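You operate a simulated robot arm through the tools that you are given. There is no shell and no other tool.

The job below is to be done with a simulated two-armed robot. You get a single attempt, and the scene is never put back.

## Task
Move the grey plug to the middle socket and light the work lamp.
Fine: switch its socket off before you pull it, switch the middle one on after; leave the other plugs and switches.
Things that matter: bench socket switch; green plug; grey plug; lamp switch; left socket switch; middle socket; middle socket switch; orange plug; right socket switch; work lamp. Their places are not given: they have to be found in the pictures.

Only the result counts: the job must be done as asked and must still hold three seconds after the hand-in. Knocking over, shifting, dropping, spilling or breaking anything else fails it.

## Robot
Two 7-joint arms with two-finger grippers on one trunk that stands fixed in place. Base frame: the origin is at the foot of the trunk, x ahead of it, y to its left, z up. Readings come in mm, degrees, newtons and seconds.
The left shoulder is at [28, 175, 1318], the right one opposite. With the tool pointing down near the work surface each hand reaches from about 100 to 720 mm from the base axis, measured 20 degrees to its own side. Payload 2.94 kg a hand.
The tool frame of a hand sits at the grasp point between the pads (the TCP): z along the fingers, y along the line on which they close. The tips reach 30 mm beyond it. The gripper opens to 138 mm; its body begins 109 mm behind the TCP.
Orientation is that of the tool frame in the base frame, as a unit quaternion [w, x, y, z]. With the fingers straight down and closing along the base's y, the tool's x points along the base's -x, its y along +y and its z along -z.

## Interface
- The arms move only by the tool servo_tool. It takes "left_deltas", "right_deltas" or both (then of equal length, played together; a hand with none holds still); each is a list that holds one entry, the list of rows, each a list of 7 numbers: the shift along the tool's x, y, z in units of 25 mm (1.0 is 25 mm), then the turn, a rotation vector about the tool's x, y, z in units of 5 degrees (1.0 is 5 degrees), then the opening, from 0 (shut) to 1 (fully open). In form: [[[dx, dy, dz, wx, wy, wz, grip], ...]]. A call has 1 to 20 rows; each row shifts and turns the commanded pose from where the row before left it, along the tool's axes as they then stand. A call with a number of a shift or a turn outside -1 to 1 is refused whole. A row lasts 0.2 s, in which the tool goes at most 50 mm and 8.6 degrees; a call with a longer step from one row to the next is refused whole, and so is a gripper value outside its range. A pose out of reach is approached as far as the arm can. The call stops where the force on the tool passes 40 N (or 10 N more than at its start, if that is more) or the arm is blocked; 0.2 s more then pass. Each finger travels about 45 mm/s and halts on what it meets, pressing with about 39 N; the grip force reading is that of the motor and also rises with nothing between the fingers. The clock runs only during rows and for 0.2 s after the last one: add rows that do not move to give the fingers time. The reply holds the time, the measured pose of the TCP, the force on the tool along the base axes, the opening and the grip force, in the units named above and with some noise, with the torque about the TCP (base axes, N m) and any sound that the robot's microphone picked up.
- Cameras (640 x 400 px; columns grow to the right, rows downward): "scene" is now at [38.3, 47.8, 1789.7]; the picture's right is [0.70, -0.71, 0.00], its down [-0.60, -0.60, -0.53] and it looks along [0.38, 0.38, -0.85] (base axes); focal length 371 px, centre (320, 200). "left" rides on the left gripper at [71, -19, -146] in its tool frame; the picture's right is [0.26, 0.96, 0.00], its down [-0.85, 0.23, -0.48] and it looks along [-0.46, 0.12, 0.88] (tool axes); focal length 280 px, centre (320, 200). "right" rides on the right gripper at [71, 19, -146] in its tool frame; the picture's right is [-0.26, 0.96, 0.00], its down [-0.85, -0.23, -0.48] and it looks along [-0.46, -0.12, 0.88] (tool axes); focal length 280 px, centre (320, 200).
- snapshot(camera): a new picture of that camera. The clock stands still meanwhile.
- slide_trunk(by): moves the trunk up (or, below 0, down) by that many mm; the arms and the scene camera ride with it, the base frame stays. It gives what a move gives, with no picture.
- turn_head(pan, tilt): turns the head with the scene camera to pan (to the left, within 120 degrees either way) and tilt (down, from -29 to 69), counted from straight ahead of the robot (the tilt from the chest, where the trunk bows). It gives what a move gives.
- point_at(camera, pixels): there is no depth. For up to 12 entries [column, row, z] of the newest picture of that camera ("zoom" is the newest enlarged one), the place [x, y] in the base frame at which the ray of that pixel passes the height z, good to about 3 mm, but the place of the scene camera against the robot may be out by one fixed shift of up to 12 mm in any direction. The clock stands still meanwhile.
- enlarge(camera, box): a new picture of the part [left, top, right, bottom] of that camera's present view, enlarged. The clock stands still meanwhile.
- job_done(): hands the job in; it is judged then, once.

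Open the grippers and draw the arms clear of the work before you hand the job in, unless the task says otherwise.

The tools are called after "Emit:" as a command line: name --argument value ..., lists and objects as JSON in quotes. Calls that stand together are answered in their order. servo_tool: Moves the arms, as the interface text tells. Its arguments: {"type":"object","properties":{"left_deltas":{"type":"array"},"right_deltas":{"type":"array"}},"required":[]} The other tools are called the same way: slide_trunk (by) moves the trunk up or down; turn_head (pan, tilt) turns the head that bears the scene camera; snapshot (camera) takes a picture; point_at (camera, pixels) gives the place at which the rays of pixels pass given heights; enlarge (camera, box) takes an enlarged picture of a part of a camera's view; job_done () hands the job in.

At the start:

```text
time_s: 0.0
left_position: [340.2, 380.8, 987.8]
left_tcp_rot: [0.0, -0.001, 1.0, 0.0]
left_wrist_force: [0.3, 0.4, -0.3]
left_torque: [0.03, 0.01, -0.01]
left_gripper_width: 138.1
left_finger_force: 0.0
right_position: [426.5, 70.5, 1018.2]
right_tcp_rot: [0.0, 0.0, 1.0, 0.001]
right_wrist_force: [-0.1, 0.1, 0.0]
right_torque: [0.01, 0.0, 0.01]
right_gripper_width: 138.0
right_finger_force: 0.0
trunk travel left (down, up): [-490.0, 244.0]
head pan, tilt (commanded): [44.7, 57.7]
```

scene: 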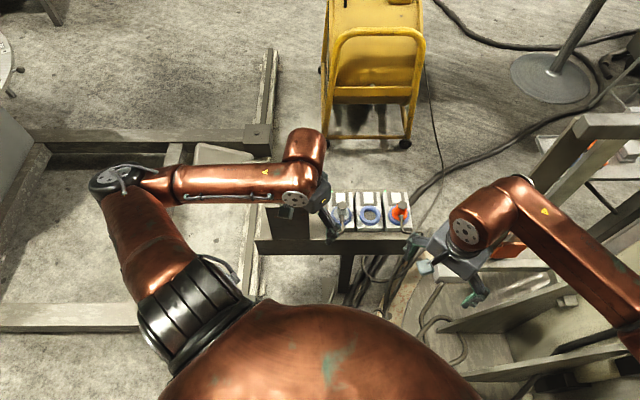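
right: 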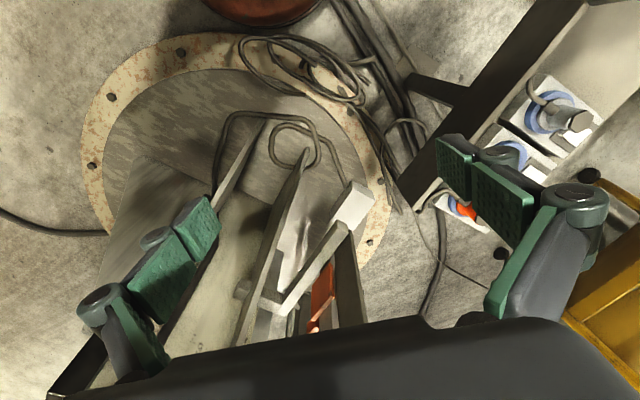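
left: 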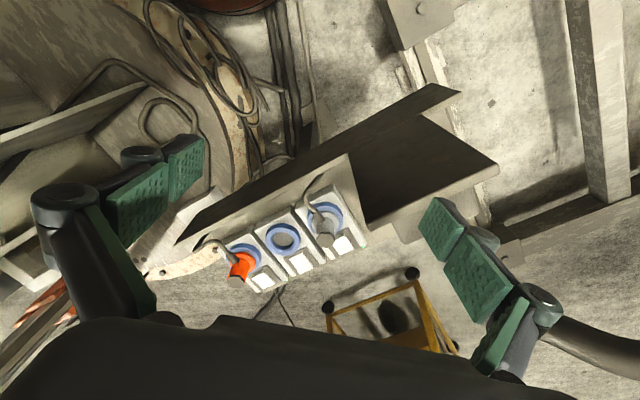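

The scene view shows a three-socket strip near (370,212), with the grey plug on the left at (343,215) and the orange one on the right at (400,215). I'll enlarge that area and look around before moving anything.

Emit:
enlarge --camera "scene" --box '[300, 170, 460, 270]'

Emit:
enlarge --camera "left" --box '[200, 160, 400, 300]'

Emit:
enlarge --camera "right" --box '[400, 60, 640, 260]'

```text
4.00 times, centred on (380, 220) of scene
```

zoom: 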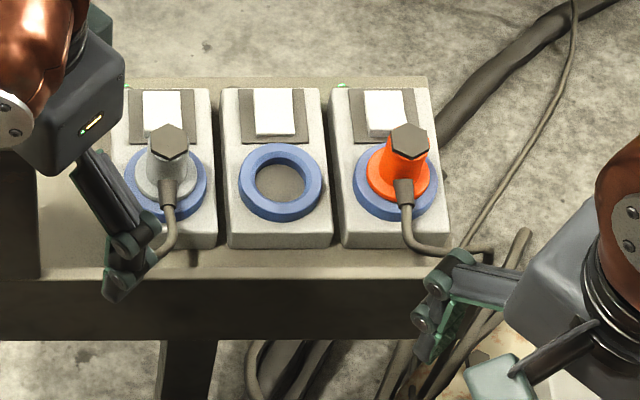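

```text
2.86 times, centred on (300, 230) of left
```

zoom: 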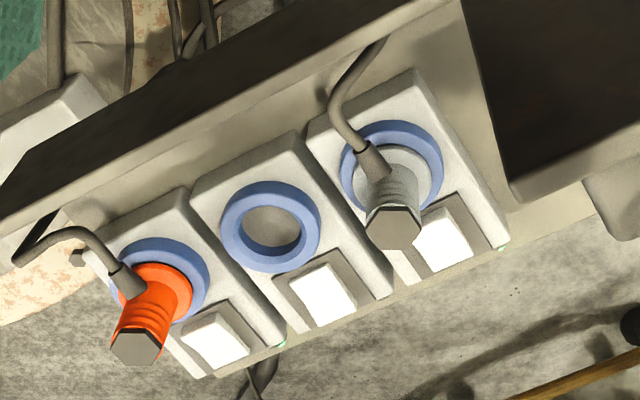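

```text
2.00 times, centred on (520, 160) of right
```

zoom: 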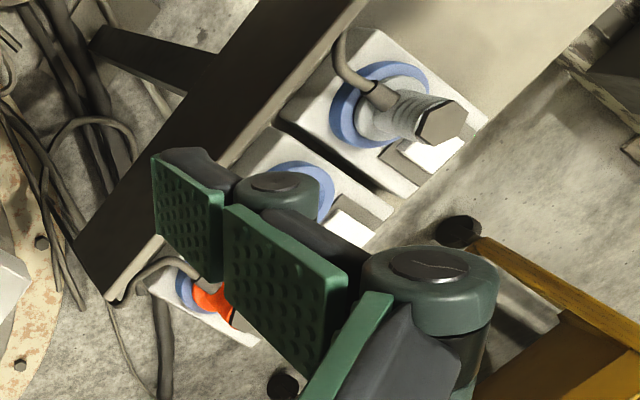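

The zoom shows the grey plug in the left socket and the orange plug in the right one. Small green LEDs sit at the back corners of those two, and the middle socket is empty. Next I'll look round for the work lamp, the bench socket and the green plug.

Emit:
turn_head --pan 0 --tilt 50

Emit:
snapshot --camera "scene"

Emit:
turn_head --pan -50 --tilt 50

Emit:
snapshot --camera "scene"

Emit:
turn_head --pan 20 --tilt 20

Emit:
snapshot --camera "scene"

```text
time_s: 1.1
left_position: [339.7, 379.7, 987.5]
left_tcp_rot: [-0.001, 0.0, 1.0, 0.0]
left_wrist_force: [0.0, -0.1, 0.6]
left_torque: [-0.01, 0.0, -0.01]
left_gripper_width: 137.8
left_finger_force: 0.0
right_position: [426.2, 71.2, 1018.5]
right_tcp_rot: [0.0, 0.0, 1.0, 0.0]
right_wrist_force: [0.2, 0.3, 0.0]
right_torque: [-0.02, -0.02, 0.0]
right_gripper_width: 138.1
right_finger_force: 0.1
trunk travel left (down, up): [-490.0, 244.0]
head pan, tilt (commanded): [0.0, 50.0]
```

```text
taken
```

scene: 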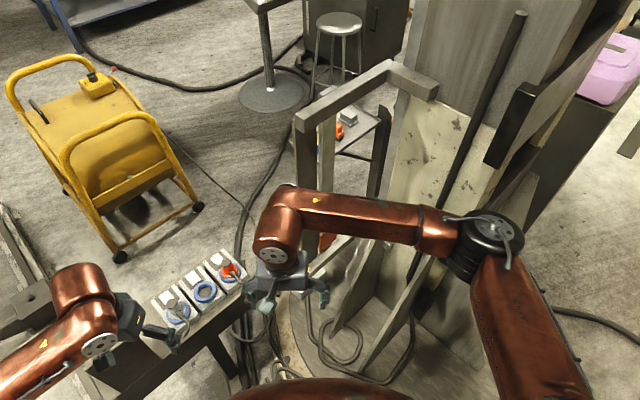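

```text
time_s: 2.3
left_position: [340.3, 380.2, 986.5]
left_tcp_rot: [0.0, 0.0, 1.0, 0.0]
left_wrist_force: [0.2, 1.3, 0.1]
left_torque: [0.01, -0.01, 0.04]
left_gripper_width: 138.0
left_finger_force: 0.1
right_position: [425.5, 71.1, 1018.1]
right_tcp_rot: [0.001, 0.0, 1.0, 0.0]
right_wrist_force: [-0.3, -0.4, 0.1]
right_torque: [-0.01, 0.01, -0.01]
right_gripper_width: 137.9
right_finger_force: 0.1
trunk travel left (down, up): [-490.0, 244.0]
head pan, tilt (commanded): [-50.0, 50.0]
```

```text
taken
```

scene: 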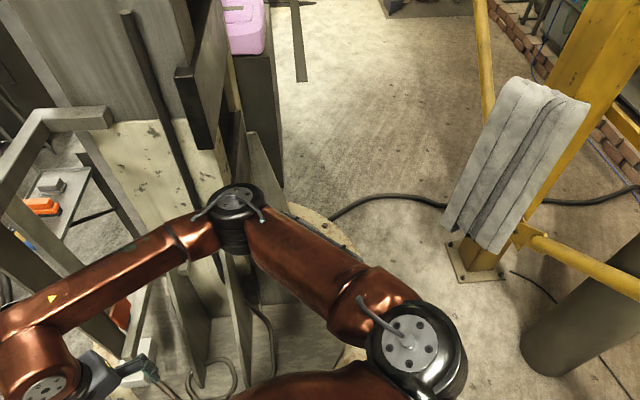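

```text
time_s: 3.7
left_position: [341.0, 380.4, 987.6]
left_tcp_rot: [0.0, 0.0, 1.0, 0.001]
left_wrist_force: [-0.3, 0.5, 0.9]
left_torque: [-0.01, 0.0, 0.01]
left_gripper_width: 137.9
left_finger_force: 0.1
right_position: [425.7, 70.7, 1017.9]
right_tcp_rot: [-0.001, 0.0, 1.0, 0.0]
right_wrist_force: [-0.3, -0.5, -0.8]
right_torque: [-0.01, 0.0, 0.01]
right_gripper_width: 138.1
right_finger_force: 0.1
trunk travel left (down, up): [-490.0, 244.0]
head pan, tilt (commanded): [20.0, 20.0]
```

```text
taken
```

scene: 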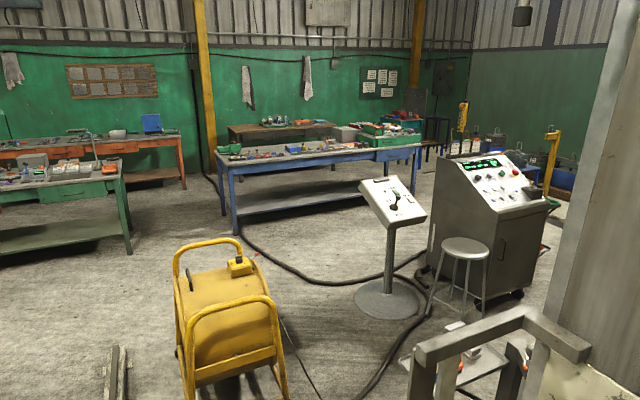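

No work lamp or bench socket so far, so I'll look to the left and steeply down.

Emit:
turn_head --pan 90 --tilt 50

Emit:
snapshot --camera "scene"

Emit:
turn_head --pan 90 --tilt 15

Emit:
snapshot --camera "scene"

Emit:
turn_head --pan 10 --tilt 69

Emit:
snapshot --camera "scene"

Emit:
turn_head --pan -110 --tilt 45

Emit:
snapshot --camera "scene"

```text
time_s: 5.1
left_position: [340.5, 380.4, 986.7]
left_tcp_rot: [-0.001, 0.0, 1.0, 0.001]
left_wrist_force: [-0.4, 0.0, 0.0]
left_torque: [0.02, 0.06, 0.01]
left_gripper_width: 138.2
left_finger_force: 0.2
right_position: [426.0, 71.5, 1017.9]
right_tcp_rot: [0.0, 0.0, 1.0, 0.0]
right_wrist_force: [0.0, 0.5, -0.4]
right_torque: [0.05, 0.0, -0.04]
right_gripper_width: 138.1
right_finger_force: 0.0
trunk travel left (down, up): [-490.0, 244.0]
head pan, tilt (commanded): [90.0, 50.0]
```

```text
taken
```

scene: 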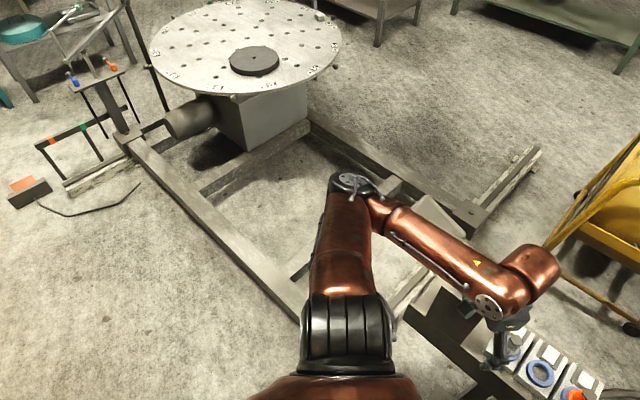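

```text
time_s: 6.1
left_position: [339.7, 379.9, 988.2]
left_tcp_rot: [0.001, -0.001, 1.0, 0.0]
left_wrist_force: [-0.5, 0.0, -0.6]
left_torque: [0.02, 0.02, 0.04]
left_gripper_width: 138.0
left_finger_force: 0.1
right_position: [426.9, 71.6, 1019.1]
right_tcp_rot: [0.0, 0.001, 1.0, 0.0]
right_wrist_force: [0.4, -0.2, -0.3]
right_torque: [-0.02, 0.01, -0.01]
right_gripper_width: 138.0
right_finger_force: 0.2
trunk travel left (down, up): [-490.0, 244.0]
head pan, tilt (commanded): [90.0, 15.0]
```

```text
taken
```

scene: 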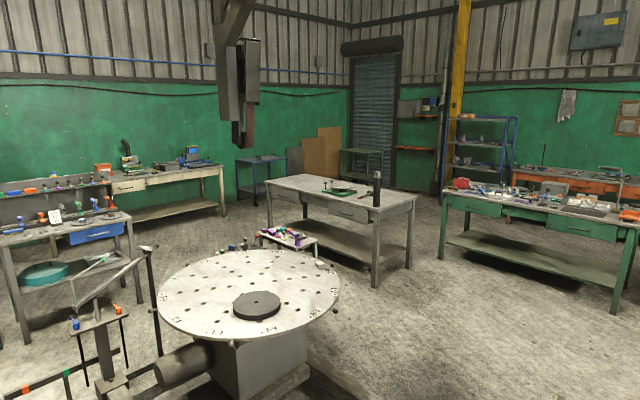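

```text
time_s: 7.7
left_position: [340.9, 381.1, 987.3]
left_tcp_rot: [0.0, 0.0, 1.0, 0.0]
left_wrist_force: [-0.7, 0.1, -0.1]
left_torque: [0.0, 0.03, 0.0]
left_gripper_width: 138.0
left_finger_force: 0.0
right_position: [426.0, 71.0, 1017.0]
right_tcp_rot: [-0.001, -0.001, 1.0, 0.001]
right_wrist_force: [0.4, -0.8, -0.2]
right_torque: [0.01, 0.02, 0.0]
right_gripper_width: 137.9
right_finger_force: 0.1
trunk travel left (down, up): [-490.0, 244.0]
head pan, tilt (commanded): [10.0, 68.8]
```

```text
taken
```

scene: 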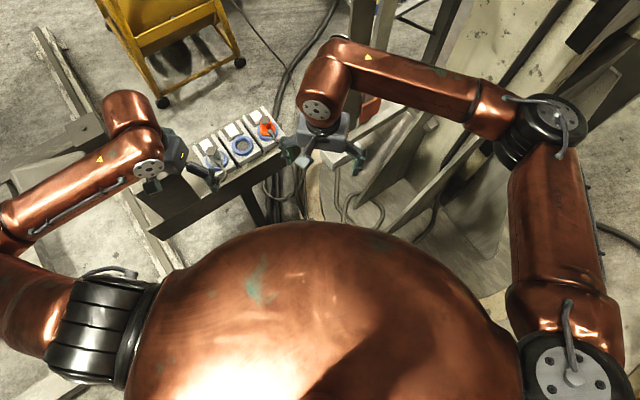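

```text
time_s: 9.7
left_position: [340.0, 379.5, 987.6]
left_tcp_rot: [0.0, 0.0, 1.0, 0.0]
left_wrist_force: [0.4, 0.3, -0.4]
left_torque: [0.0, 0.0, 0.05]
left_gripper_width: 137.7
left_finger_force: 0.1
right_position: [427.0, 69.8, 1018.3]
right_tcp_rot: [0.0, 0.0, 1.0, 0.0]
right_wrist_force: [-0.3, 0.9, 0.6]
right_torque: [0.0, 0.01, 0.01]
right_gripper_width: 137.8
right_finger_force: 0.1
trunk travel left (down, up): [-490.0, 244.0]
head pan, tilt (commanded): [-110.0, 45.0]
```

```text
taken
```

scene: 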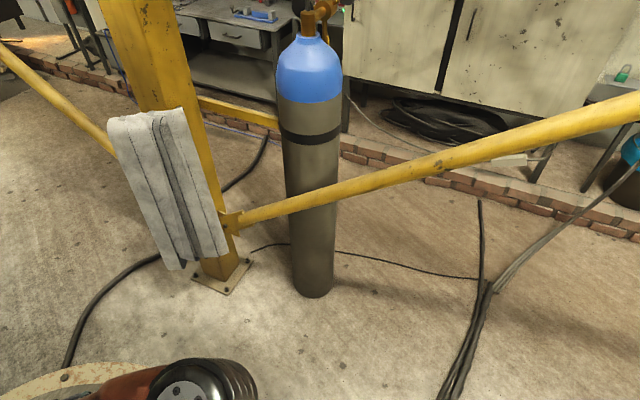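

The pan 0 picture has objects on a low shelf near (345,130), and the right camera shows a white block near (350,205) with something orange near (322,290). I'll look closer at those.

Emit:
turn_head --pan 0 --tilt 50

Emit:
enlarge --camera "scene" --box '[280, 60, 440, 160]'

Emit:
enlarge --camera "scene" --box '[220, 220, 420, 345]'

Emit:
enlarge --camera "right" --box '[200, 100, 440, 340]'

Emit:
enlarge --camera "left" --box '[0, 60, 240, 330]'

```text
time_s: 11.5
left_position: [339.7, 379.9, 987.4]
left_tcp_rot: [0.0, 0.0, 1.0, 0.0]
left_wrist_force: [-0.5, 0.2, 0.2]
left_torque: [0.01, 0.05, 0.03]
left_gripper_width: 138.1
left_finger_force: 0.1
right_position: [427.6, 71.1, 1018.8]
right_tcp_rot: [-0.001, 0.0, 1.0, 0.0]
right_wrist_force: [0.3, -0.1, 0.3]
right_torque: [0.03, 0.01, 0.01]
right_gripper_width: 137.9
right_finger_force: 0.3
trunk travel left (down, up): [-490.0, 244.0]
head pan, tilt (commanded): [0.0, 50.0]
```

```text
4.00 times, centred on (360, 110) of scene
```

zoom: 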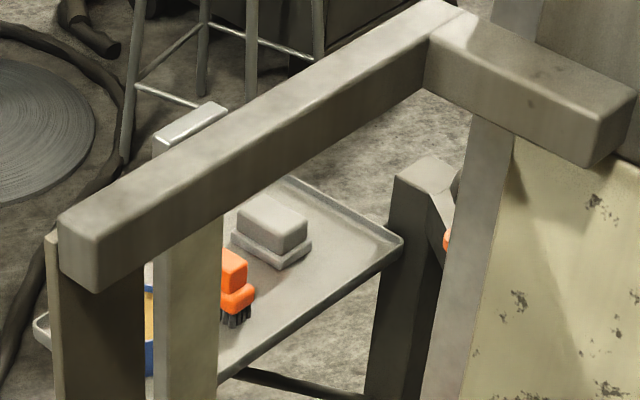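

```text
3.20 times, centred on (320, 282) of scene
```

zoom: 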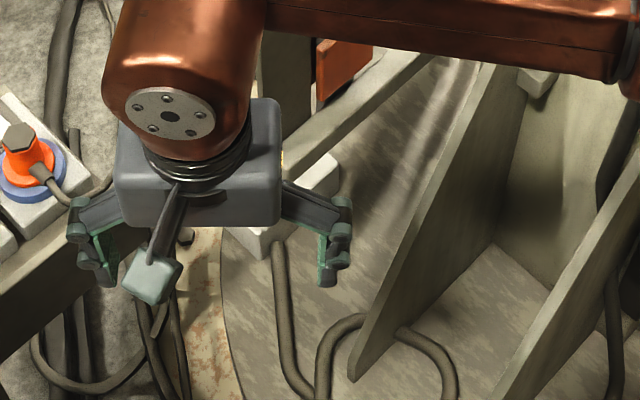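

```text
1.67 times, centred on (320, 220) of right
```

zoom: 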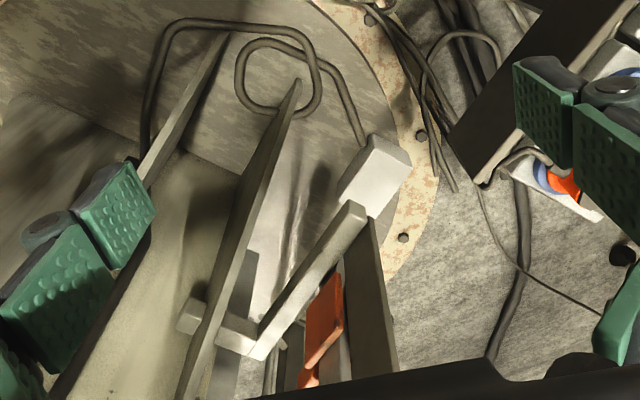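

```text
1.48 times, centred on (120, 195) of left
```

zoom: 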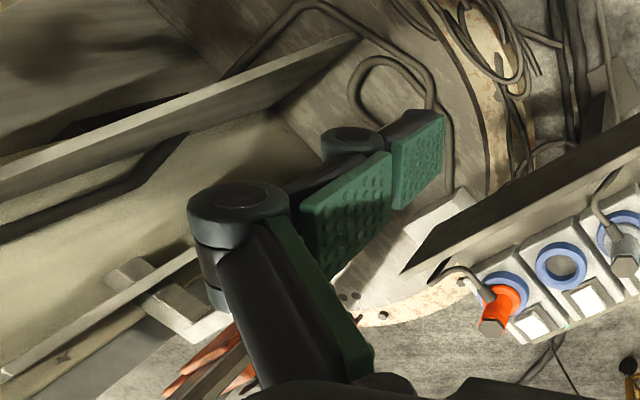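

A cable runs from the white box by the right hand, and I still can't see the lamp or the bench socket. I'll use point_at to triangulate the height of the middle socket from two views.

Emit:
snapshot --camera "scene"

Emit:
point_at --camera "scene" --pixels '[[206, 292, 600], [206, 292, 700], [206, 292, 800], [206, 292, 900]]'

Emit:
point_at --camera "left" --pixels '[[283, 240, 600], [283, 240, 700], [283, 240, 800], [283, 240, 900]]'

Emit:
point_at --camera "right" --pixels '[[512, 155, 600], [512, 155, 700], [512, 155, 800], [512, 155, 900]]'

```text
taken
```

scene: 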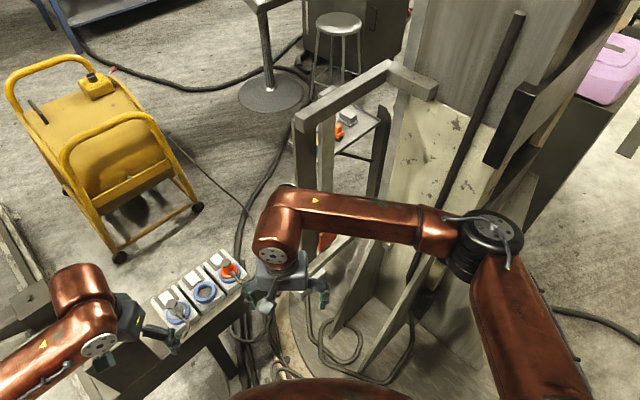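

```text
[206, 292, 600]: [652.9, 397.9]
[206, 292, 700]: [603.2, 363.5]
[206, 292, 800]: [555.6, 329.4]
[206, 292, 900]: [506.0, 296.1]
```

```text
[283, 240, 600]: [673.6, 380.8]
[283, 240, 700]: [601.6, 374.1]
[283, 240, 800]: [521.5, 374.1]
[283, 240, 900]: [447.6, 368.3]
```

```text
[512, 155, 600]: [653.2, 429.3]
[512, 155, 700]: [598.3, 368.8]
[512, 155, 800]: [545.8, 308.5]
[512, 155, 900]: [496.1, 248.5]
```

Left and right camera rays cross at about (601,372,698) for the middle socket. The arms still hide part of the bench, so I'll draw both hands up and back a little to see the whole work surface.

Emit:
servo_tool --left_deltas '[[[0.2, 0.6, -1, 0, 0, 0, 1], [0.2, 0.6, -1, 0, 0, 0, 1], [0.4, 0.8, -0.8, 0, 0, 0, 1], [0.6, 1, -0.6, 0, 0, 0, 1], [0.6, 1, -0.6, 0, 0, 0, 1], [0.6, 1, -0.6, 0, 0, 0, 1]]]' --right_deltas '[[[0, 0, -1, 0, 0, 0, 1], [0, 0, -1, 0, 0, 0, 1], [0.5, 0, -1, 0, 0, 0, 1], [1, 0, -0.5, 0, 0, 0, 1], [1, 0, -0.5, 0, 0, 0, 1], [1, 0, -0.5, 0, 0, 0, 1]]]'

Emit:
snapshot --camera "scene"

Emit:
snapshot --camera "left"

Emit:
snapshot --camera "right"

```text
time_s: 12.9
left_position: [276.3, 501.4, 1095.2]
left_tcp_rot: [0.0, 0.0, 1.0, -0.002]
left_wrist_force: [-0.4, 0.0, -0.3]
left_torque: [0.01, -0.01, 0.03]
left_gripper_width: 138.0
left_finger_force: 0.1
left hand out of reach, approached as far as the arm can: row 1, 2
right_position: [337.6, 71.4, 1131.7]
right_tcp_rot: [-0.001, 0.001, 1.0, -0.001]
right_wrist_force: [-1.5, 0.2, -0.4]
right_torque: [-0.03, 0.03, 0.01]
right_gripper_width: 137.9
right_finger_force: 0.1
trunk travel left (down, up): [-490.0, 244.0]
head pan, tilt (commanded): [0.0, 50.0]
```

```text
taken
```

scene: 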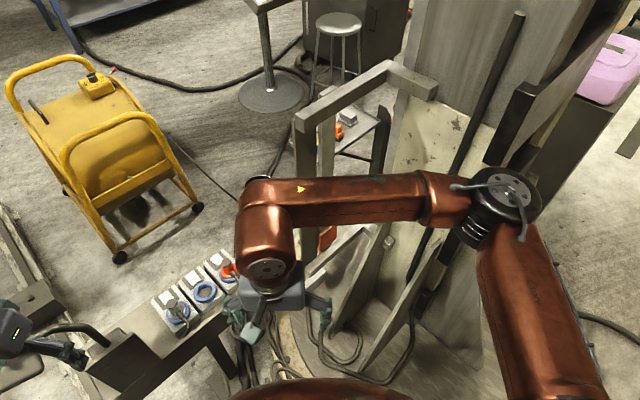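

```text
taken
```

left: 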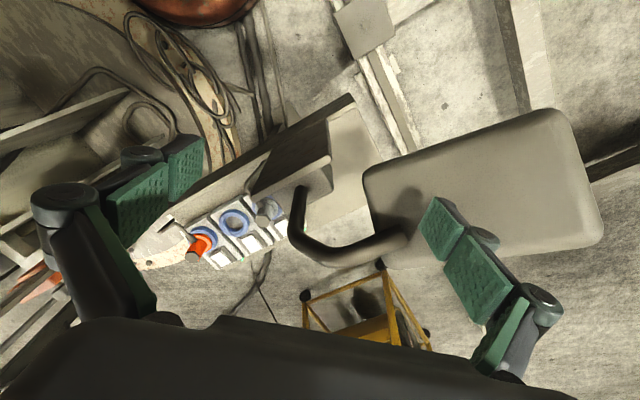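

```text
taken
```

right: 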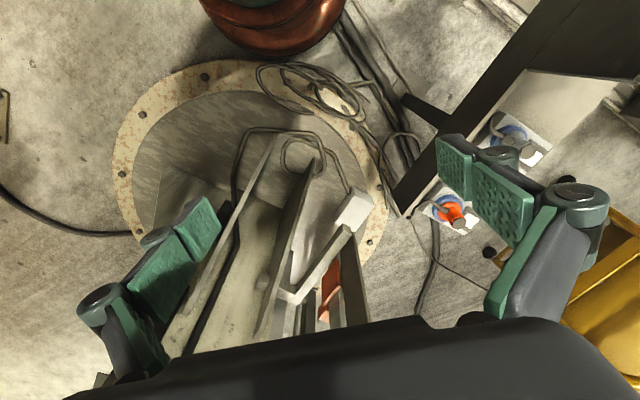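

A flat panel on a cranked tube now shows in the left camera at (480,190). It is likely the work lamp, and it is close to the left hand. I'll turn the head to see how the two stand to each other.

Emit:
turn_head --pan 50 --tilt 55

Emit:
snapshot --camera "scene"

Emit:
enlarge --camera "scene" --box '[180, 100, 420, 250]'

```text
time_s: 14.1
left_position: [278.3, 501.3, 1094.9]
left_tcp_rot: [0.0, 0.0, 1.0, 0.001]
left_wrist_force: [-0.4, 0.1, 0.1]
left_torque: [0.03, -0.02, -0.02]
left_gripper_width: 137.9
left_finger_force: 0.1
right_position: [337.8, 72.2, 1131.3]
right_tcp_rot: [0.001, 0.0, 1.0, 0.0]
right_wrist_force: [0.4, 0.5, 0.3]
right_torque: [0.03, 0.02, 0.0]
right_gripper_width: 137.8
right_finger_force: 0.0
trunk travel left (down, up): [-490.0, 244.0]
head pan, tilt (commanded): [50.0, 55.0]
```

```text
taken
```

scene: 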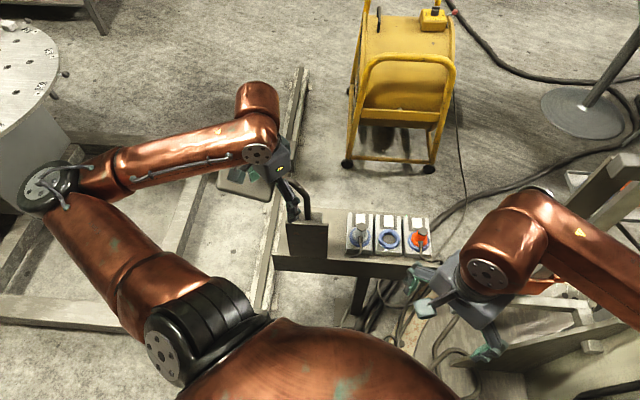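

```text
2.67 times, centred on (300, 175) of scene
```

zoom: 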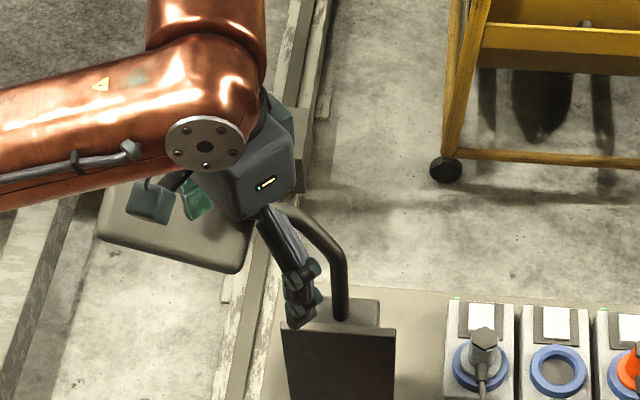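

The lamp's base stands on the left end of the bench at about (305,225), with a dark plate in front of it and the lamp head under the left hand. I'll zoom in with the left and scene cameras to look for the lamp switch and the bench socket.

Emit:
enlarge --camera "left" --box '[180, 80, 440, 280]'

Emit:
enlarge --camera "scene" --box '[260, 180, 440, 300]'

```text
2.00 times, centred on (310, 180) of left
```

zoom: 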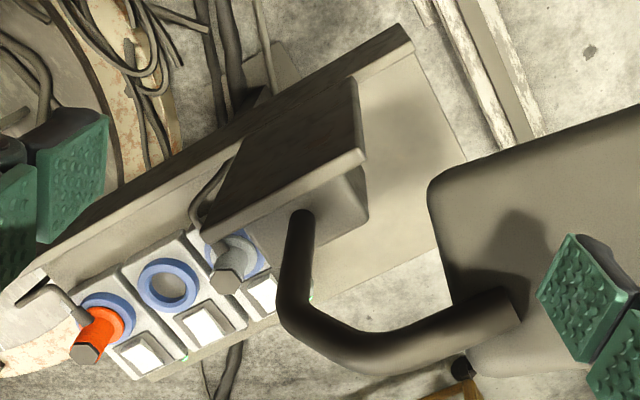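

```text
3.33 times, centred on (350, 240) of scene
```

zoom: 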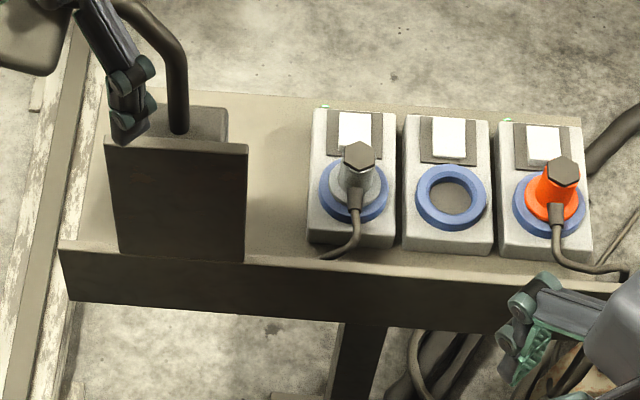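

The tube joins the grey slab to a box behind the dark plate, so I can't yet tell which of them is the lamp head. I'll triangulate the slab's near edge, left (367,180) and (555,112) against scene (269,202) and (216,189), and the tube and plate too.

Emit:
point_at --camera "scene" --pixels '[[269, 202, 700], [269, 202, 800], [269, 202, 900], [269, 202, 1000], [216, 189, 700], [216, 189, 800], [216, 189, 900], [216, 189, 1000], [327, 224, 700], [327, 224, 800], [327, 224, 900]]'

Emit:
point_at --camera "left" --pixels '[[367, 180, 700], [367, 180, 800], [367, 180, 900], [367, 180, 1000], [555, 112, 700], [555, 112, 800], [555, 112, 900], [555, 112, 1000], [363, 158, 700], [363, 158, 800], [363, 158, 900]]'

```text
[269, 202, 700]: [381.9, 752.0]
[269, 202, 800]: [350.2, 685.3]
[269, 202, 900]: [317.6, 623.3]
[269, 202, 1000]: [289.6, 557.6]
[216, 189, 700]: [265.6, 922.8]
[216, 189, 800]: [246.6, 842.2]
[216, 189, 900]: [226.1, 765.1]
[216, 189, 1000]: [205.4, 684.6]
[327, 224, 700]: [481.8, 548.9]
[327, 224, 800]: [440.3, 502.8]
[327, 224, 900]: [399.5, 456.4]
```

```text
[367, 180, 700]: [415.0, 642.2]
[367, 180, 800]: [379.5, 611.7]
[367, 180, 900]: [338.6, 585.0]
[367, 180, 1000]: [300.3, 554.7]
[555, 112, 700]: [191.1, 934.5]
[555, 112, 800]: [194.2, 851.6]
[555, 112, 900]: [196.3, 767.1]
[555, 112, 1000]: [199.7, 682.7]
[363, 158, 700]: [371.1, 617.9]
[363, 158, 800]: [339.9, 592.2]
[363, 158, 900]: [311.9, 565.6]
```

The slab's near edge comes out at about z = 1000, running from (293,556) to (202,684), right beside the left hand. Now I'll triangulate the top corners of the dark plate.

Emit:
point_at --camera "scene" --pixels '[[286, 222, 700], [286, 222, 750], [286, 222, 800], [286, 222, 850], [286, 222, 900], [328, 224, 700], [328, 224, 750], [328, 224, 800], [328, 224, 850], [328, 224, 900]]'

Emit:
point_at --camera "left" --pixels '[[332, 157, 700], [332, 157, 750], [332, 157, 800], [332, 157, 850], [332, 157, 900], [244, 197, 700], [244, 197, 750], [244, 197, 800], [244, 197, 850], [244, 197, 900]]'

```text
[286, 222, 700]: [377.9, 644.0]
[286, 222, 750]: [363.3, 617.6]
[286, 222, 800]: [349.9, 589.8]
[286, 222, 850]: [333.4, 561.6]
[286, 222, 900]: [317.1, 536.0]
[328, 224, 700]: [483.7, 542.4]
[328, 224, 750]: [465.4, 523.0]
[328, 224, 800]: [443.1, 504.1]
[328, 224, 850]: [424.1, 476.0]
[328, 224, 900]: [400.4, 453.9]
```

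```text
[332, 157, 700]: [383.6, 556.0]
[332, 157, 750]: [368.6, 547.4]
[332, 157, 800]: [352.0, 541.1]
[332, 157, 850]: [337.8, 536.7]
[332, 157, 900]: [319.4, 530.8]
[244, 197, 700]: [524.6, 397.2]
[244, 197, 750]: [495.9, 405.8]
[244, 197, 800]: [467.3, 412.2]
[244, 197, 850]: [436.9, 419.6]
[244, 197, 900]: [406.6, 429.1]
```

The dark plate's top edge sits at about z = 920, roughly from (317,533) to (385,436). I'll move the left hand away from the lamp toward lower y, and turn it so its camera can look back at the lamp.

Emit:
servo_tool --left_deltas '[[[0, -0.8, 0, 0, 0, 0, 1], [0, -1, 0, 0, 0, 0, 1], [0, -1, 0, 0, 0, 0, 1], [0, -1, 0, 0, 0, 0, 1], [0, -1, 0, 0, 0, 0, 1], [0, -1, 0, 0, 0, 0, 1]]]'

Emit:
snapshot --camera "scene"

Emit:
snapshot --camera "left"

```text
time_s: 15.5
left_position: [278.1, 473.4, 1093.7]
left_tcp_rot: [-0.002, 0.0, 1.0, 0.0]
left_wrist_force: [-1.2, 0.2, 0.1]
left_torque: [-0.02, -0.02, -0.02]
left_gripper_width: 138.0
left_finger_force: 0.2
left hand out of reach, approached as far as the arm can: row 2, 3, 4, 5, 6
right_position: [337.5, 71.6, 1130.9]
right_tcp_rot: [0.001, 0.0, 1.0, 0.0]
right_wrist_force: [0.7, 0.1, -0.9]
right_torque: [-0.02, -0.01, 0.02]
right_gripper_width: 138.1
right_finger_force: 0.0
trunk travel left (down, up): [-490.0, 244.0]
head pan, tilt (commanded): [50.0, 55.0]
```

```text
taken
```

scene: 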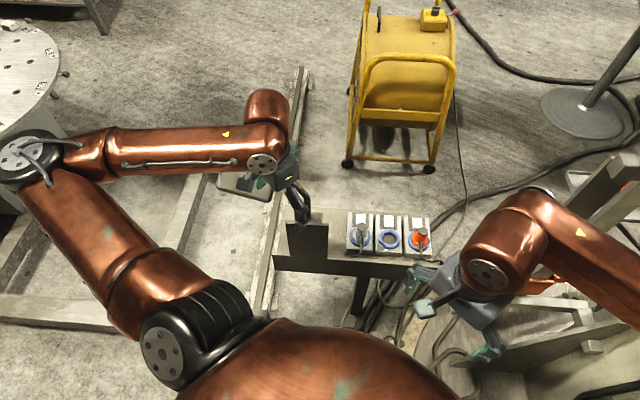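

```text
taken
```

left: 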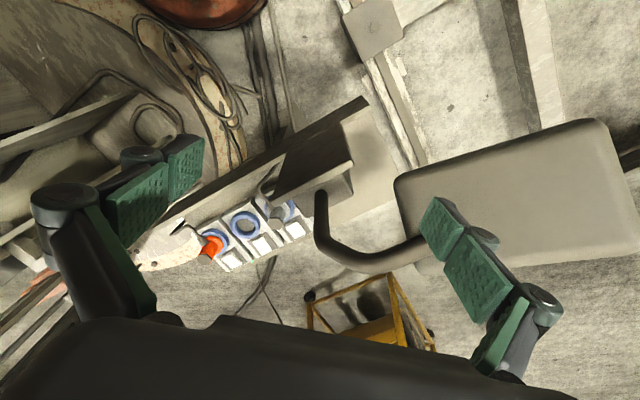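

The left hand is too close to its shoulder at this height, so it stops short. I'll bring it down and toward lower y, the reverse of how it came, where it has room, then turn it to view the lamp.

Emit:
servo_tool --left_deltas '[[[-0.5, -0.9, 1, 0, 0, 0, 1], [-0.5, -0.9, 1, 0, 0, 0, 1], [-0.5, -0.9, 1, 0, 0, 0, 1], [-0.5, -0.9, 1, 0, 0, 0, 1], [0, -0.9, 0.7, 0, 0, 0, 1], [0, -0.9, 0.7, 0, 0, 0, 1], [0, -0.9, 0.7, 0, 0, 0, 1], [0, 0, 0, 0, 0, 0, 1]]]'

Emit:
snapshot --camera "scene"

Emit:
snapshot --camera "left"

```text
time_s: 17.3
left_position: [328.0, 315.1, 943.0]
left_tcp_rot: [0.0, -0.001, 1.0, 0.0]
left_wrist_force: [0.2, -0.3, 0.7]
left_torque: [-0.01, 0.01, 0.0]
left_gripper_width: 138.1
left_finger_force: 0.1
right_position: [337.1, 71.7, 1130.6]
right_tcp_rot: [0.0, 0.0, 1.0, 0.0]
right_wrist_force: [-0.2, 0.5, -0.5]
right_torque: [-0.01, -0.02, 0.0]
right_gripper_width: 138.2
right_finger_force: 0.1
trunk travel left (down, up): [-490.0, 244.0]
head pan, tilt (commanded): [50.0, 55.0]
```

```text
taken
```

scene: 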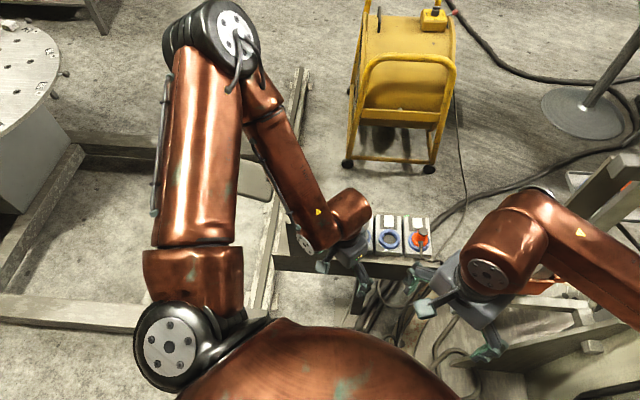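

```text
taken
```

left: 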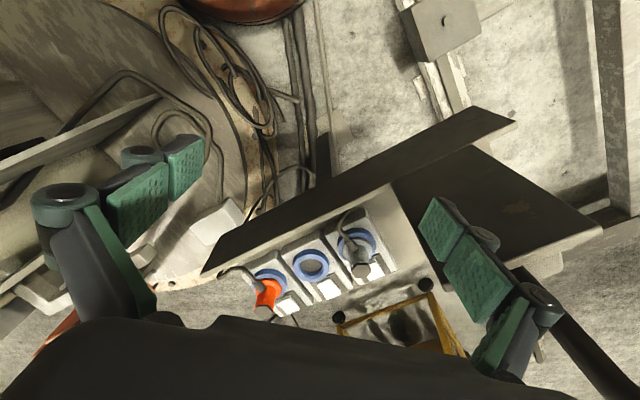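

The hand is at (328,315,943), and the dark plate shows at (500,200) with the tube at (580,340) in its camera. I'll turn the hand about its own axis so the camera faces the lamp.

Emit:
servo_tool --left_deltas '[[[0, 0, 0, 0, 0, -1, 1], [0, 0, 0, 0, 0, -1, 1], [0, 0, 0, 0, 0, -1, 1], [0, 0, 0, 0, 0, -1, 1], [0, 0, 0, 0, 0, -1, 1], [0, 0, 0, 0, 0, -1, 1], [0, 0, 0, 0, 0, -1, 1], [0, 0, 0, 0, 0, -1, 1], [0, 0, 0, 0, 0, -1, 1], [0, 0, 0, 0, 0, -1, 1], [0, 0, 0, 0, 0, -1, 1], [0, 0, 0, 0, 0, -1, 1]]]'

Emit:
snapshot --camera "left"

```text
time_s: 19.9
left_position: [326.7, 315.4, 942.2]
left_tcp_rot: [-0.001, -0.501, 0.865, -0.001]
left_wrist_force: [0.1, -0.2, -0.9]
left_torque: [0.0, -0.03, 0.0]
left_gripper_width: 138.0
left_finger_force: 0.1
right_position: [338.3, 71.7, 1130.5]
right_tcp_rot: [0.0, 0.0, 1.0, 0.001]
right_wrist_force: [-0.7, 0.7, -0.8]
right_torque: [-0.01, -0.01, -0.05]
right_gripper_width: 137.8
right_finger_force: 0.1
trunk travel left (down, up): [-490.0, 244.0]
head pan, tilt (commanded): [50.0, 55.0]
```

```text
taken
```

left: 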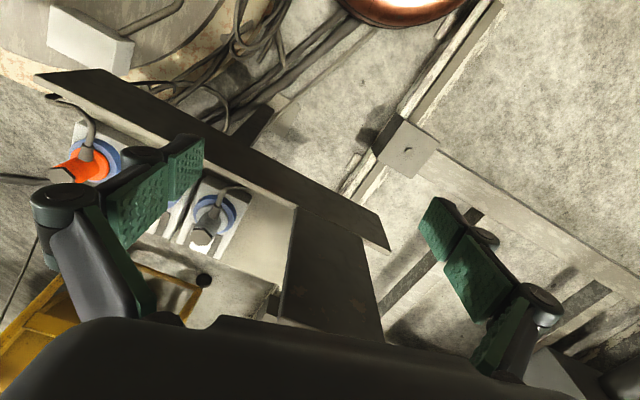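

The view is too steep and the lamp box is hidden by the gripper body at the bottom of the picture. I'll tilt the hand so the camera looks more level toward the lamp.

Emit:
servo_tool --left_deltas '[[[0, 0, 0, 0, -1, 0, 1], [0, 0, 0, 0, -1, 0, 1], [0, 0, 0, 0, -1, 0, 1], [0, 0, 0, 0, -1, 0, 1], [0, 0, 0, 0, -1, 0, 1], [0, 0, 0, 0, -1, 0, 1], [0, 0, 0, 0, -1, 0, 1]]]'

Emit:
snapshot --camera "left"

Emit:
snapshot --camera "scene"

```text
time_s: 21.5
left_position: [387.3, 401.6, 991.7]
left_tcp_rot: [0.26, -0.477, 0.826, 0.149]
left_wrist_force: [0.0, 0.6, -1.2]
left_torque: [-0.04, -0.01, 0.0]
left_gripper_width: 138.2
left_finger_force: 0.1
left hand out of reach, approached as far as the arm can: row 2, 3, 4, 5, 6, 7
right_position: [337.7, 72.4, 1130.3]
right_tcp_rot: [0.0, 0.0, 1.0, 0.0]
right_wrist_force: [0.4, 1.2, -0.6]
right_torque: [-0.02, 0.01, 0.02]
right_gripper_width: 138.0
right_finger_force: 0.1
trunk travel left (down, up): [-490.0, 244.0]
head pan, tilt (commanded): [50.0, 55.0]
```

```text
taken
```

left: 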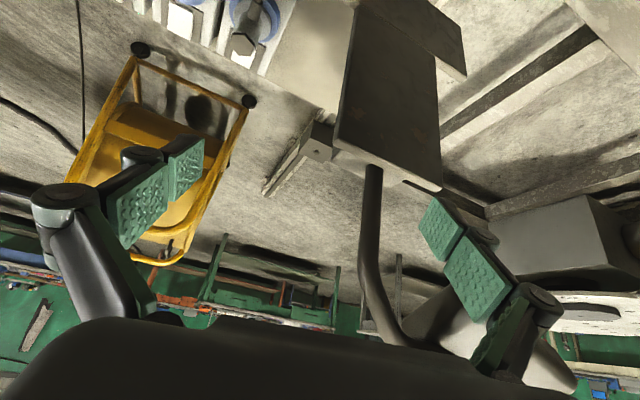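

```text
taken
```

scene: 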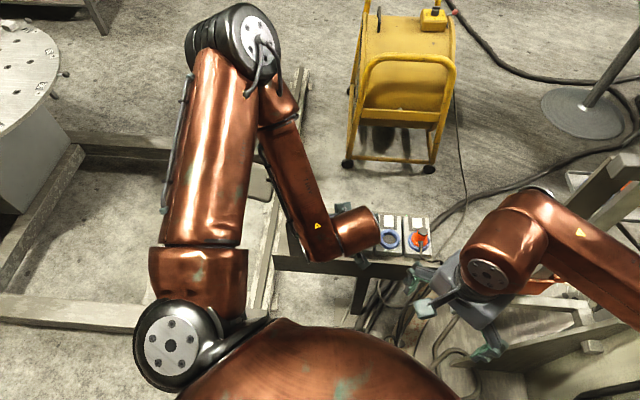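

The hand ended up at (387,402,992), close to the plate, because the tilted pose was out of reach. I'll zoom in on the plate and tube region before moving again.

Emit:
enlarge --camera "left" --box '[260, 60, 500, 210]'

Emit:
enlarge --camera "left" --box '[320, 200, 620, 390]'

Emit:
enlarge --camera "left" --box '[160, 0, 340, 110]'

```text
2.67 times, centred on (380, 135) of left
```

zoom: 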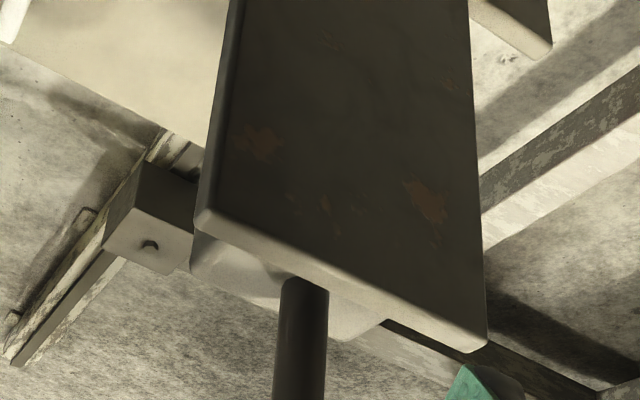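

```text
2.11 times, centred on (470, 295) of left
```

zoom: 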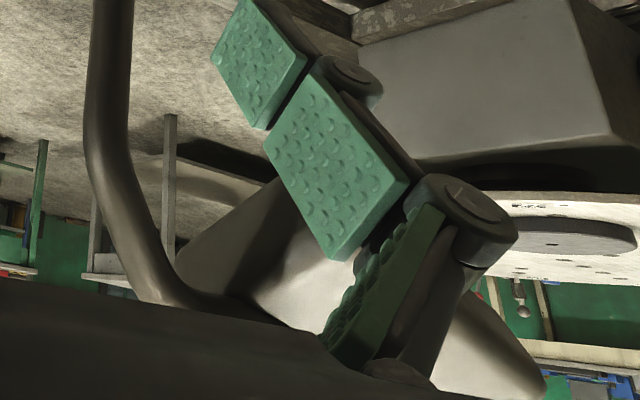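

```text
3.56 times, centred on (250, 55) of left
```

zoom: 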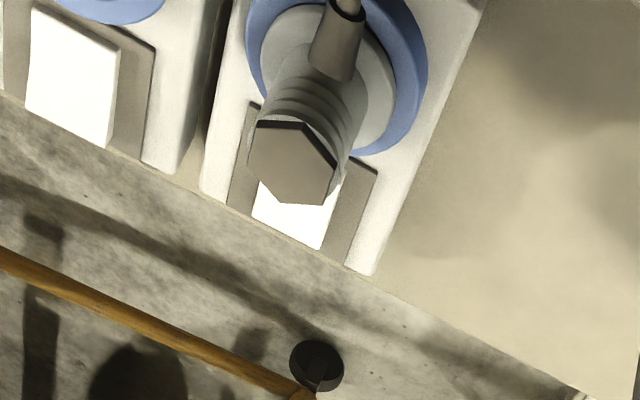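

The lamp head hangs on the tube, and the dark plate screens the lamp's foot box from my side. I'll undo the tilt first, which is clear of the plate from either possible commanded pose.

Emit:
servo_tool --left_deltas '[[[0, 0, 0, 0, 1, 0, 1], [0, 0, 0, 0, 1, 0, 1], [0, 0, 0, 0, 1, 0, 1], [0, 0, 0, 0, 1, 0, 1], [0, 0, 0, 0, 1, 0, 1], [0, 0, 0, 0, 1, 0, 1], [0, 0, 0, 0, 1, 0, 1]]]'

```text
time_s: 23.1
left_position: [388.2, 401.9, 990.5]
left_tcp_rot: [-0.001, -0.5, 0.866, 0.0]
left_wrist_force: [-0.8, -0.2, -0.2]
left_torque: [0.02, -0.02, -0.02]
left_gripper_width: 138.1
left_finger_force: 0.0
right_position: [337.3, 71.8, 1130.8]
right_tcp_rot: [-0.001, 0.0, 1.0, 0.001]
right_wrist_force: [0.2, -1.3, 0.0]
right_torque: [0.02, 0.02, 0.0]
right_gripper_width: 138.1
right_finger_force: 0.1
trunk travel left (down, up): [-490.0, 244.0]
head pan, tilt (commanded): [50.0, 55.0]
```

Each call starts from the measured pose, so the hand now hangs straight at (388,402,990). I'll carry it forward over the sockets, well above the plugs, to view the lamp foot from behind the plate.

Emit:
servo_tool --left_deltas '[[[-0.122, -0.911, -0.05, 0, 0, 0, 1], [-0.122, -0.911, -0.05, 0, 0, 0, 1], [-0.122, -0.911, -0.05, 0, 0, 0, 1], [-0.122, -0.911, -0.05, 0, 0, 0, 1], [-0.122, -0.911, -0.05, 0, 0, 0, 1], [-0.122, -0.911, -0.05, 0, 0, 0, 1], [-0.122, -0.911, -0.05, 0, 0, 0, 1], [-0.122, -0.911, -0.05, 0, 0, 0, 1], [0, 0, 0, 0, 0, -1, 1], [0, 0, 0, 0, 0, -1, 1], [0, 0, 0, 0, 0, -1, 1], [0, 0, 0, 0, 0, -1, 1], [0, 0, 0, 0, 0, -1, 1], [0, 0, 0, 0, 0, -1, 1], [0, 0, 0, 0, 0, -1, 1], [0, 0, 0, 0, 0, -1, 1], [0, 0, 0, 0, 0, -1, 1], [0, 0, 0, 0, 0, -1, 1], [0, 0, 0, 0, 0, -1, 1], [0, 0, 0, 0, 0, -1, 1]]]'

Emit:
snapshot --camera "left"

Emit:
snapshot --camera "scene"

```text
time_s: 27.3
left_position: [521.4, 348.4, 1029.5]
left_tcp_rot: [0.0, 0.866, -0.5, 0.0]
left_wrist_force: [-0.1, -0.3, -0.4]
left_torque: [-0.01, 0.0, -0.01]
left_gripper_width: 137.9
left_finger_force: 0.0
left hand out of reach, approached as far as the arm can: row 6, 7, 8
right_position: [337.2, 71.1, 1131.1]
right_tcp_rot: [0.0, 0.0, 1.0, -0.001]
right_wrist_force: [-0.2, 0.2, -0.5]
right_torque: [0.02, -0.02, -0.01]
right_gripper_width: 137.9
right_finger_force: 0.0
trunk travel left (down, up): [-490.0, 244.0]
head pan, tilt (commanded): [50.0, 55.0]
```

```text
taken
```

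left: 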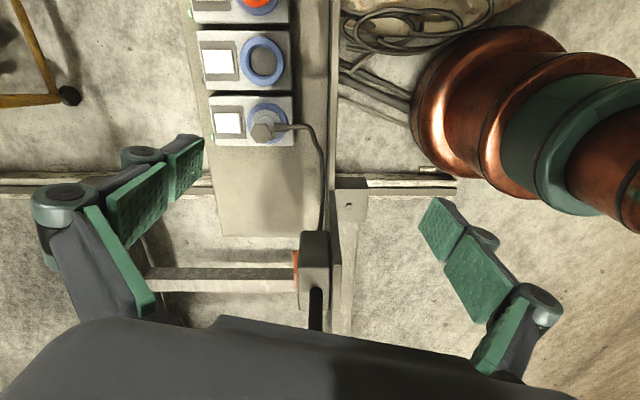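

```text
taken
```

scene: 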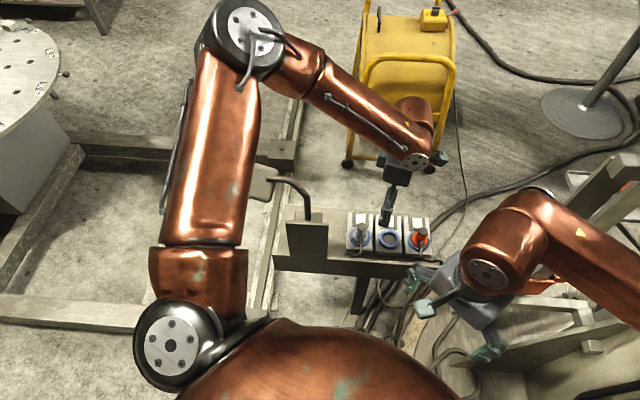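

The camera now looks toward -x/+y. The grey plug's cable runs to the lamp's foot box at (315,270), and a small orange-red part sits on its side at (297,270). I'll zoom in on it.

Emit:
enlarge --camera "left" --box '[240, 200, 400, 320]'

Emit:
enlarge --camera "left" --box '[180, 0, 340, 160]'

Emit:
enlarge --camera "scene" --box '[240, 150, 400, 270]'

```text
3.33 times, centred on (320, 260) of left
```

zoom: 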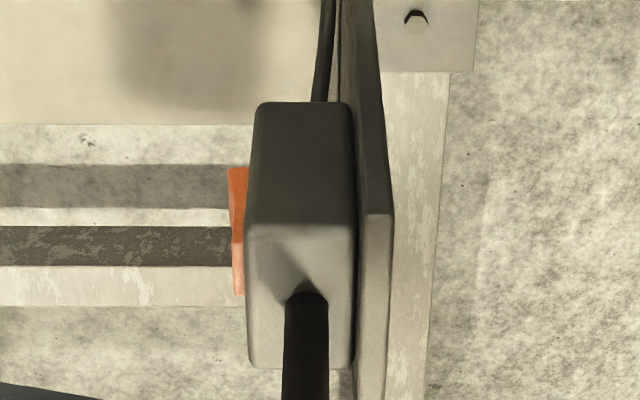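

```text
2.50 times, centred on (260, 80) of left
```

zoom: 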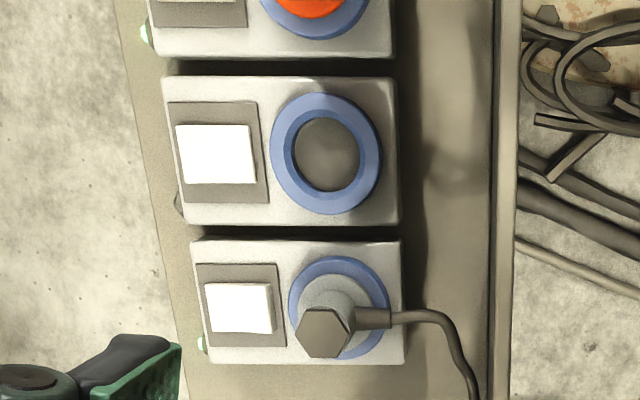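

```text
3.33 times, centred on (320, 210) of scene
```

zoom: 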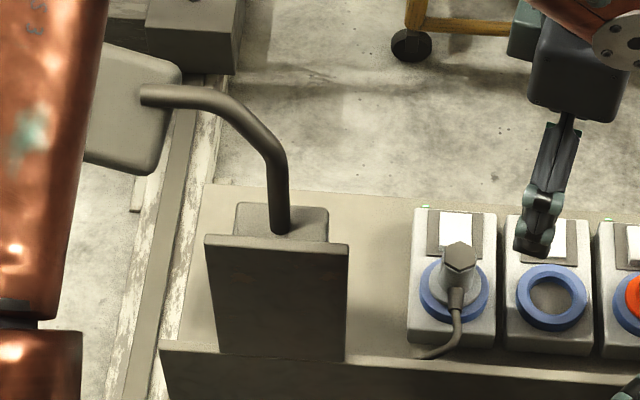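

The lamp's foot box has an orange rocker on its far face, so the lamp switch is found and the grey cable does feed the lamp. The LEDs are lit on the left and right sockets and dark on the middle one. Next I'll turn the hand so it closes along the strip and lower it for a close view of the plug and switches.

Emit:
servo_tool --left_deltas '[[[0, 0, 0.344, 0, 0, 0.96, 1], [0, 0, 0.344, 0, 0, 0.96, 1], [0, 0, 0.344, 0, 0, 0.96, 1], [0, 0, 0.344, 0, 0, 0.96, 1], [0, 0, 0.344, 0, 0, 0.96, 1], [0, 0, 0.344, 0, 0, 0.96, 1], [0, 0, 0.344, 0, 0, 0.96, 1], [0, 0, 0.344, 0, 0, 0.96, 1], [0, 0, 0.344, 0, 0, 0.96, 1], [0, 0, 0.344, 0, 0, 0.96, 1], [0, 0, 0.344, 0, 0, 0.96, 1], [0, 0, 0.344, 0, 0, 0.96, 1], [0, 0, 0.344, 0, 0, 0.96, 1], [0, 0, 0.344, 0, 0, 0.96, 1], [0, 0, 0.344, 0, 0, 0.96, 1]]]'

Emit:
snapshot --camera "left"

Emit:
snapshot --camera "scene"

```text
time_s: 30.5
left_position: [465.2, 377.6, 955.8]
left_tcp_rot: [0.001, -0.406, 0.914, -0.001]
left_wrist_force: [-0.2, 0.0, 0.3]
left_torque: [-0.02, 0.0, 0.05]
left_gripper_width: 138.1
left_finger_force: 0.1
left hand out of reach, approached as far as the arm can: row 1, 2, 3, 4, 5, 6, 7, 8, 9, 10, 11, 12, 13, 14, 15
right_position: [338.8, 71.5, 1132.0]
right_tcp_rot: [0.0, 0.001, 1.0, 0.0]
right_wrist_force: [0.5, 0.3, -1.2]
right_torque: [-0.01, -0.02, -0.02]
right_gripper_width: 137.8
right_finger_force: 0.0
trunk travel left (down, up): [-490.0, 244.0]
head pan, tilt (commanded): [50.0, 55.0]
```

```text
taken
```

left: 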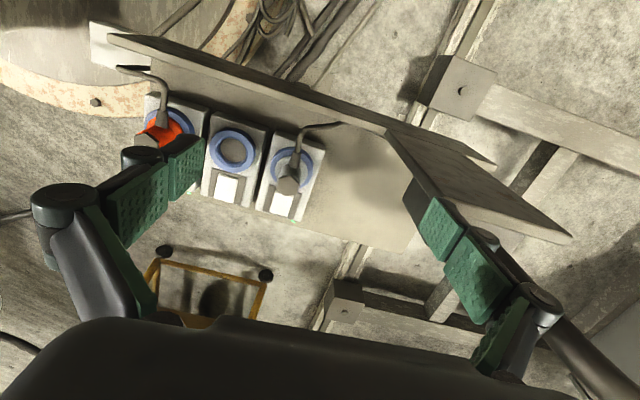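

```text
taken
```

scene: 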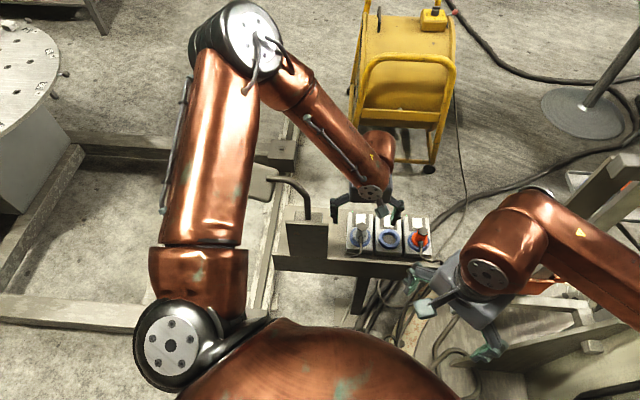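

The hand stopped at (465,378,956) with its right finger near the plate's corner, though no force shows. I'll slide it along the strip, away from the plate, to about (537,320).

Emit:
servo_tool --left_deltas '[[[-0.04, -0.74, 0, 0, 0, 0, 1], [-0.04, -0.74, 0, 0, 0, 0, 1], [-0.04, -0.74, 0, 0, 0, 0, 1], [-0.04, -0.74, 0, 0, 0, 0, 1], [-0.04, -0.74, 0, 0, 0, 0, 1]]]'

Emit:
snapshot --camera "left"

```text
time_s: 31.7
left_position: [495.0, 342.5, 1001.7]
left_tcp_rot: [0.0, -0.406, 0.914, -0.001]
left_wrist_force: [-0.1, 0.1, 0.6]
left_torque: [0.03, 0.04, -0.03]
left_gripper_width: 138.2
left_finger_force: 0.1
left hand out of reach, approached as far as the arm can: row 1, 2, 3, 4, 5
right_position: [337.8, 71.5, 1129.6]
right_tcp_rot: [0.0, 0.0, 1.0, 0.0]
right_wrist_force: [-0.9, -0.2, -0.2]
right_torque: [-0.01, 0.0, 0.01]
right_gripper_width: 138.0
right_finger_force: 0.0
trunk travel left (down, up): [-490.0, 244.0]
head pan, tilt (commanded): [50.0, 55.0]
```

```text
taken
```

left: 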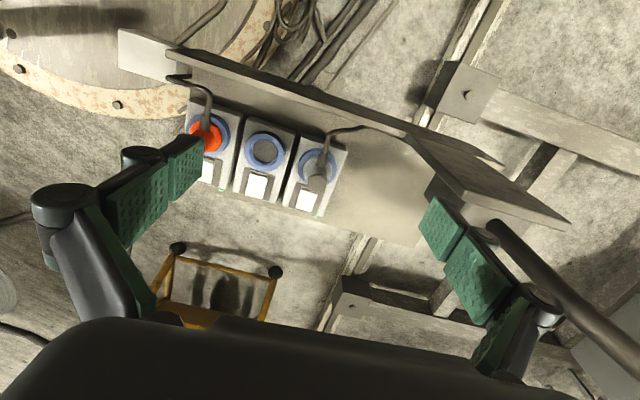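

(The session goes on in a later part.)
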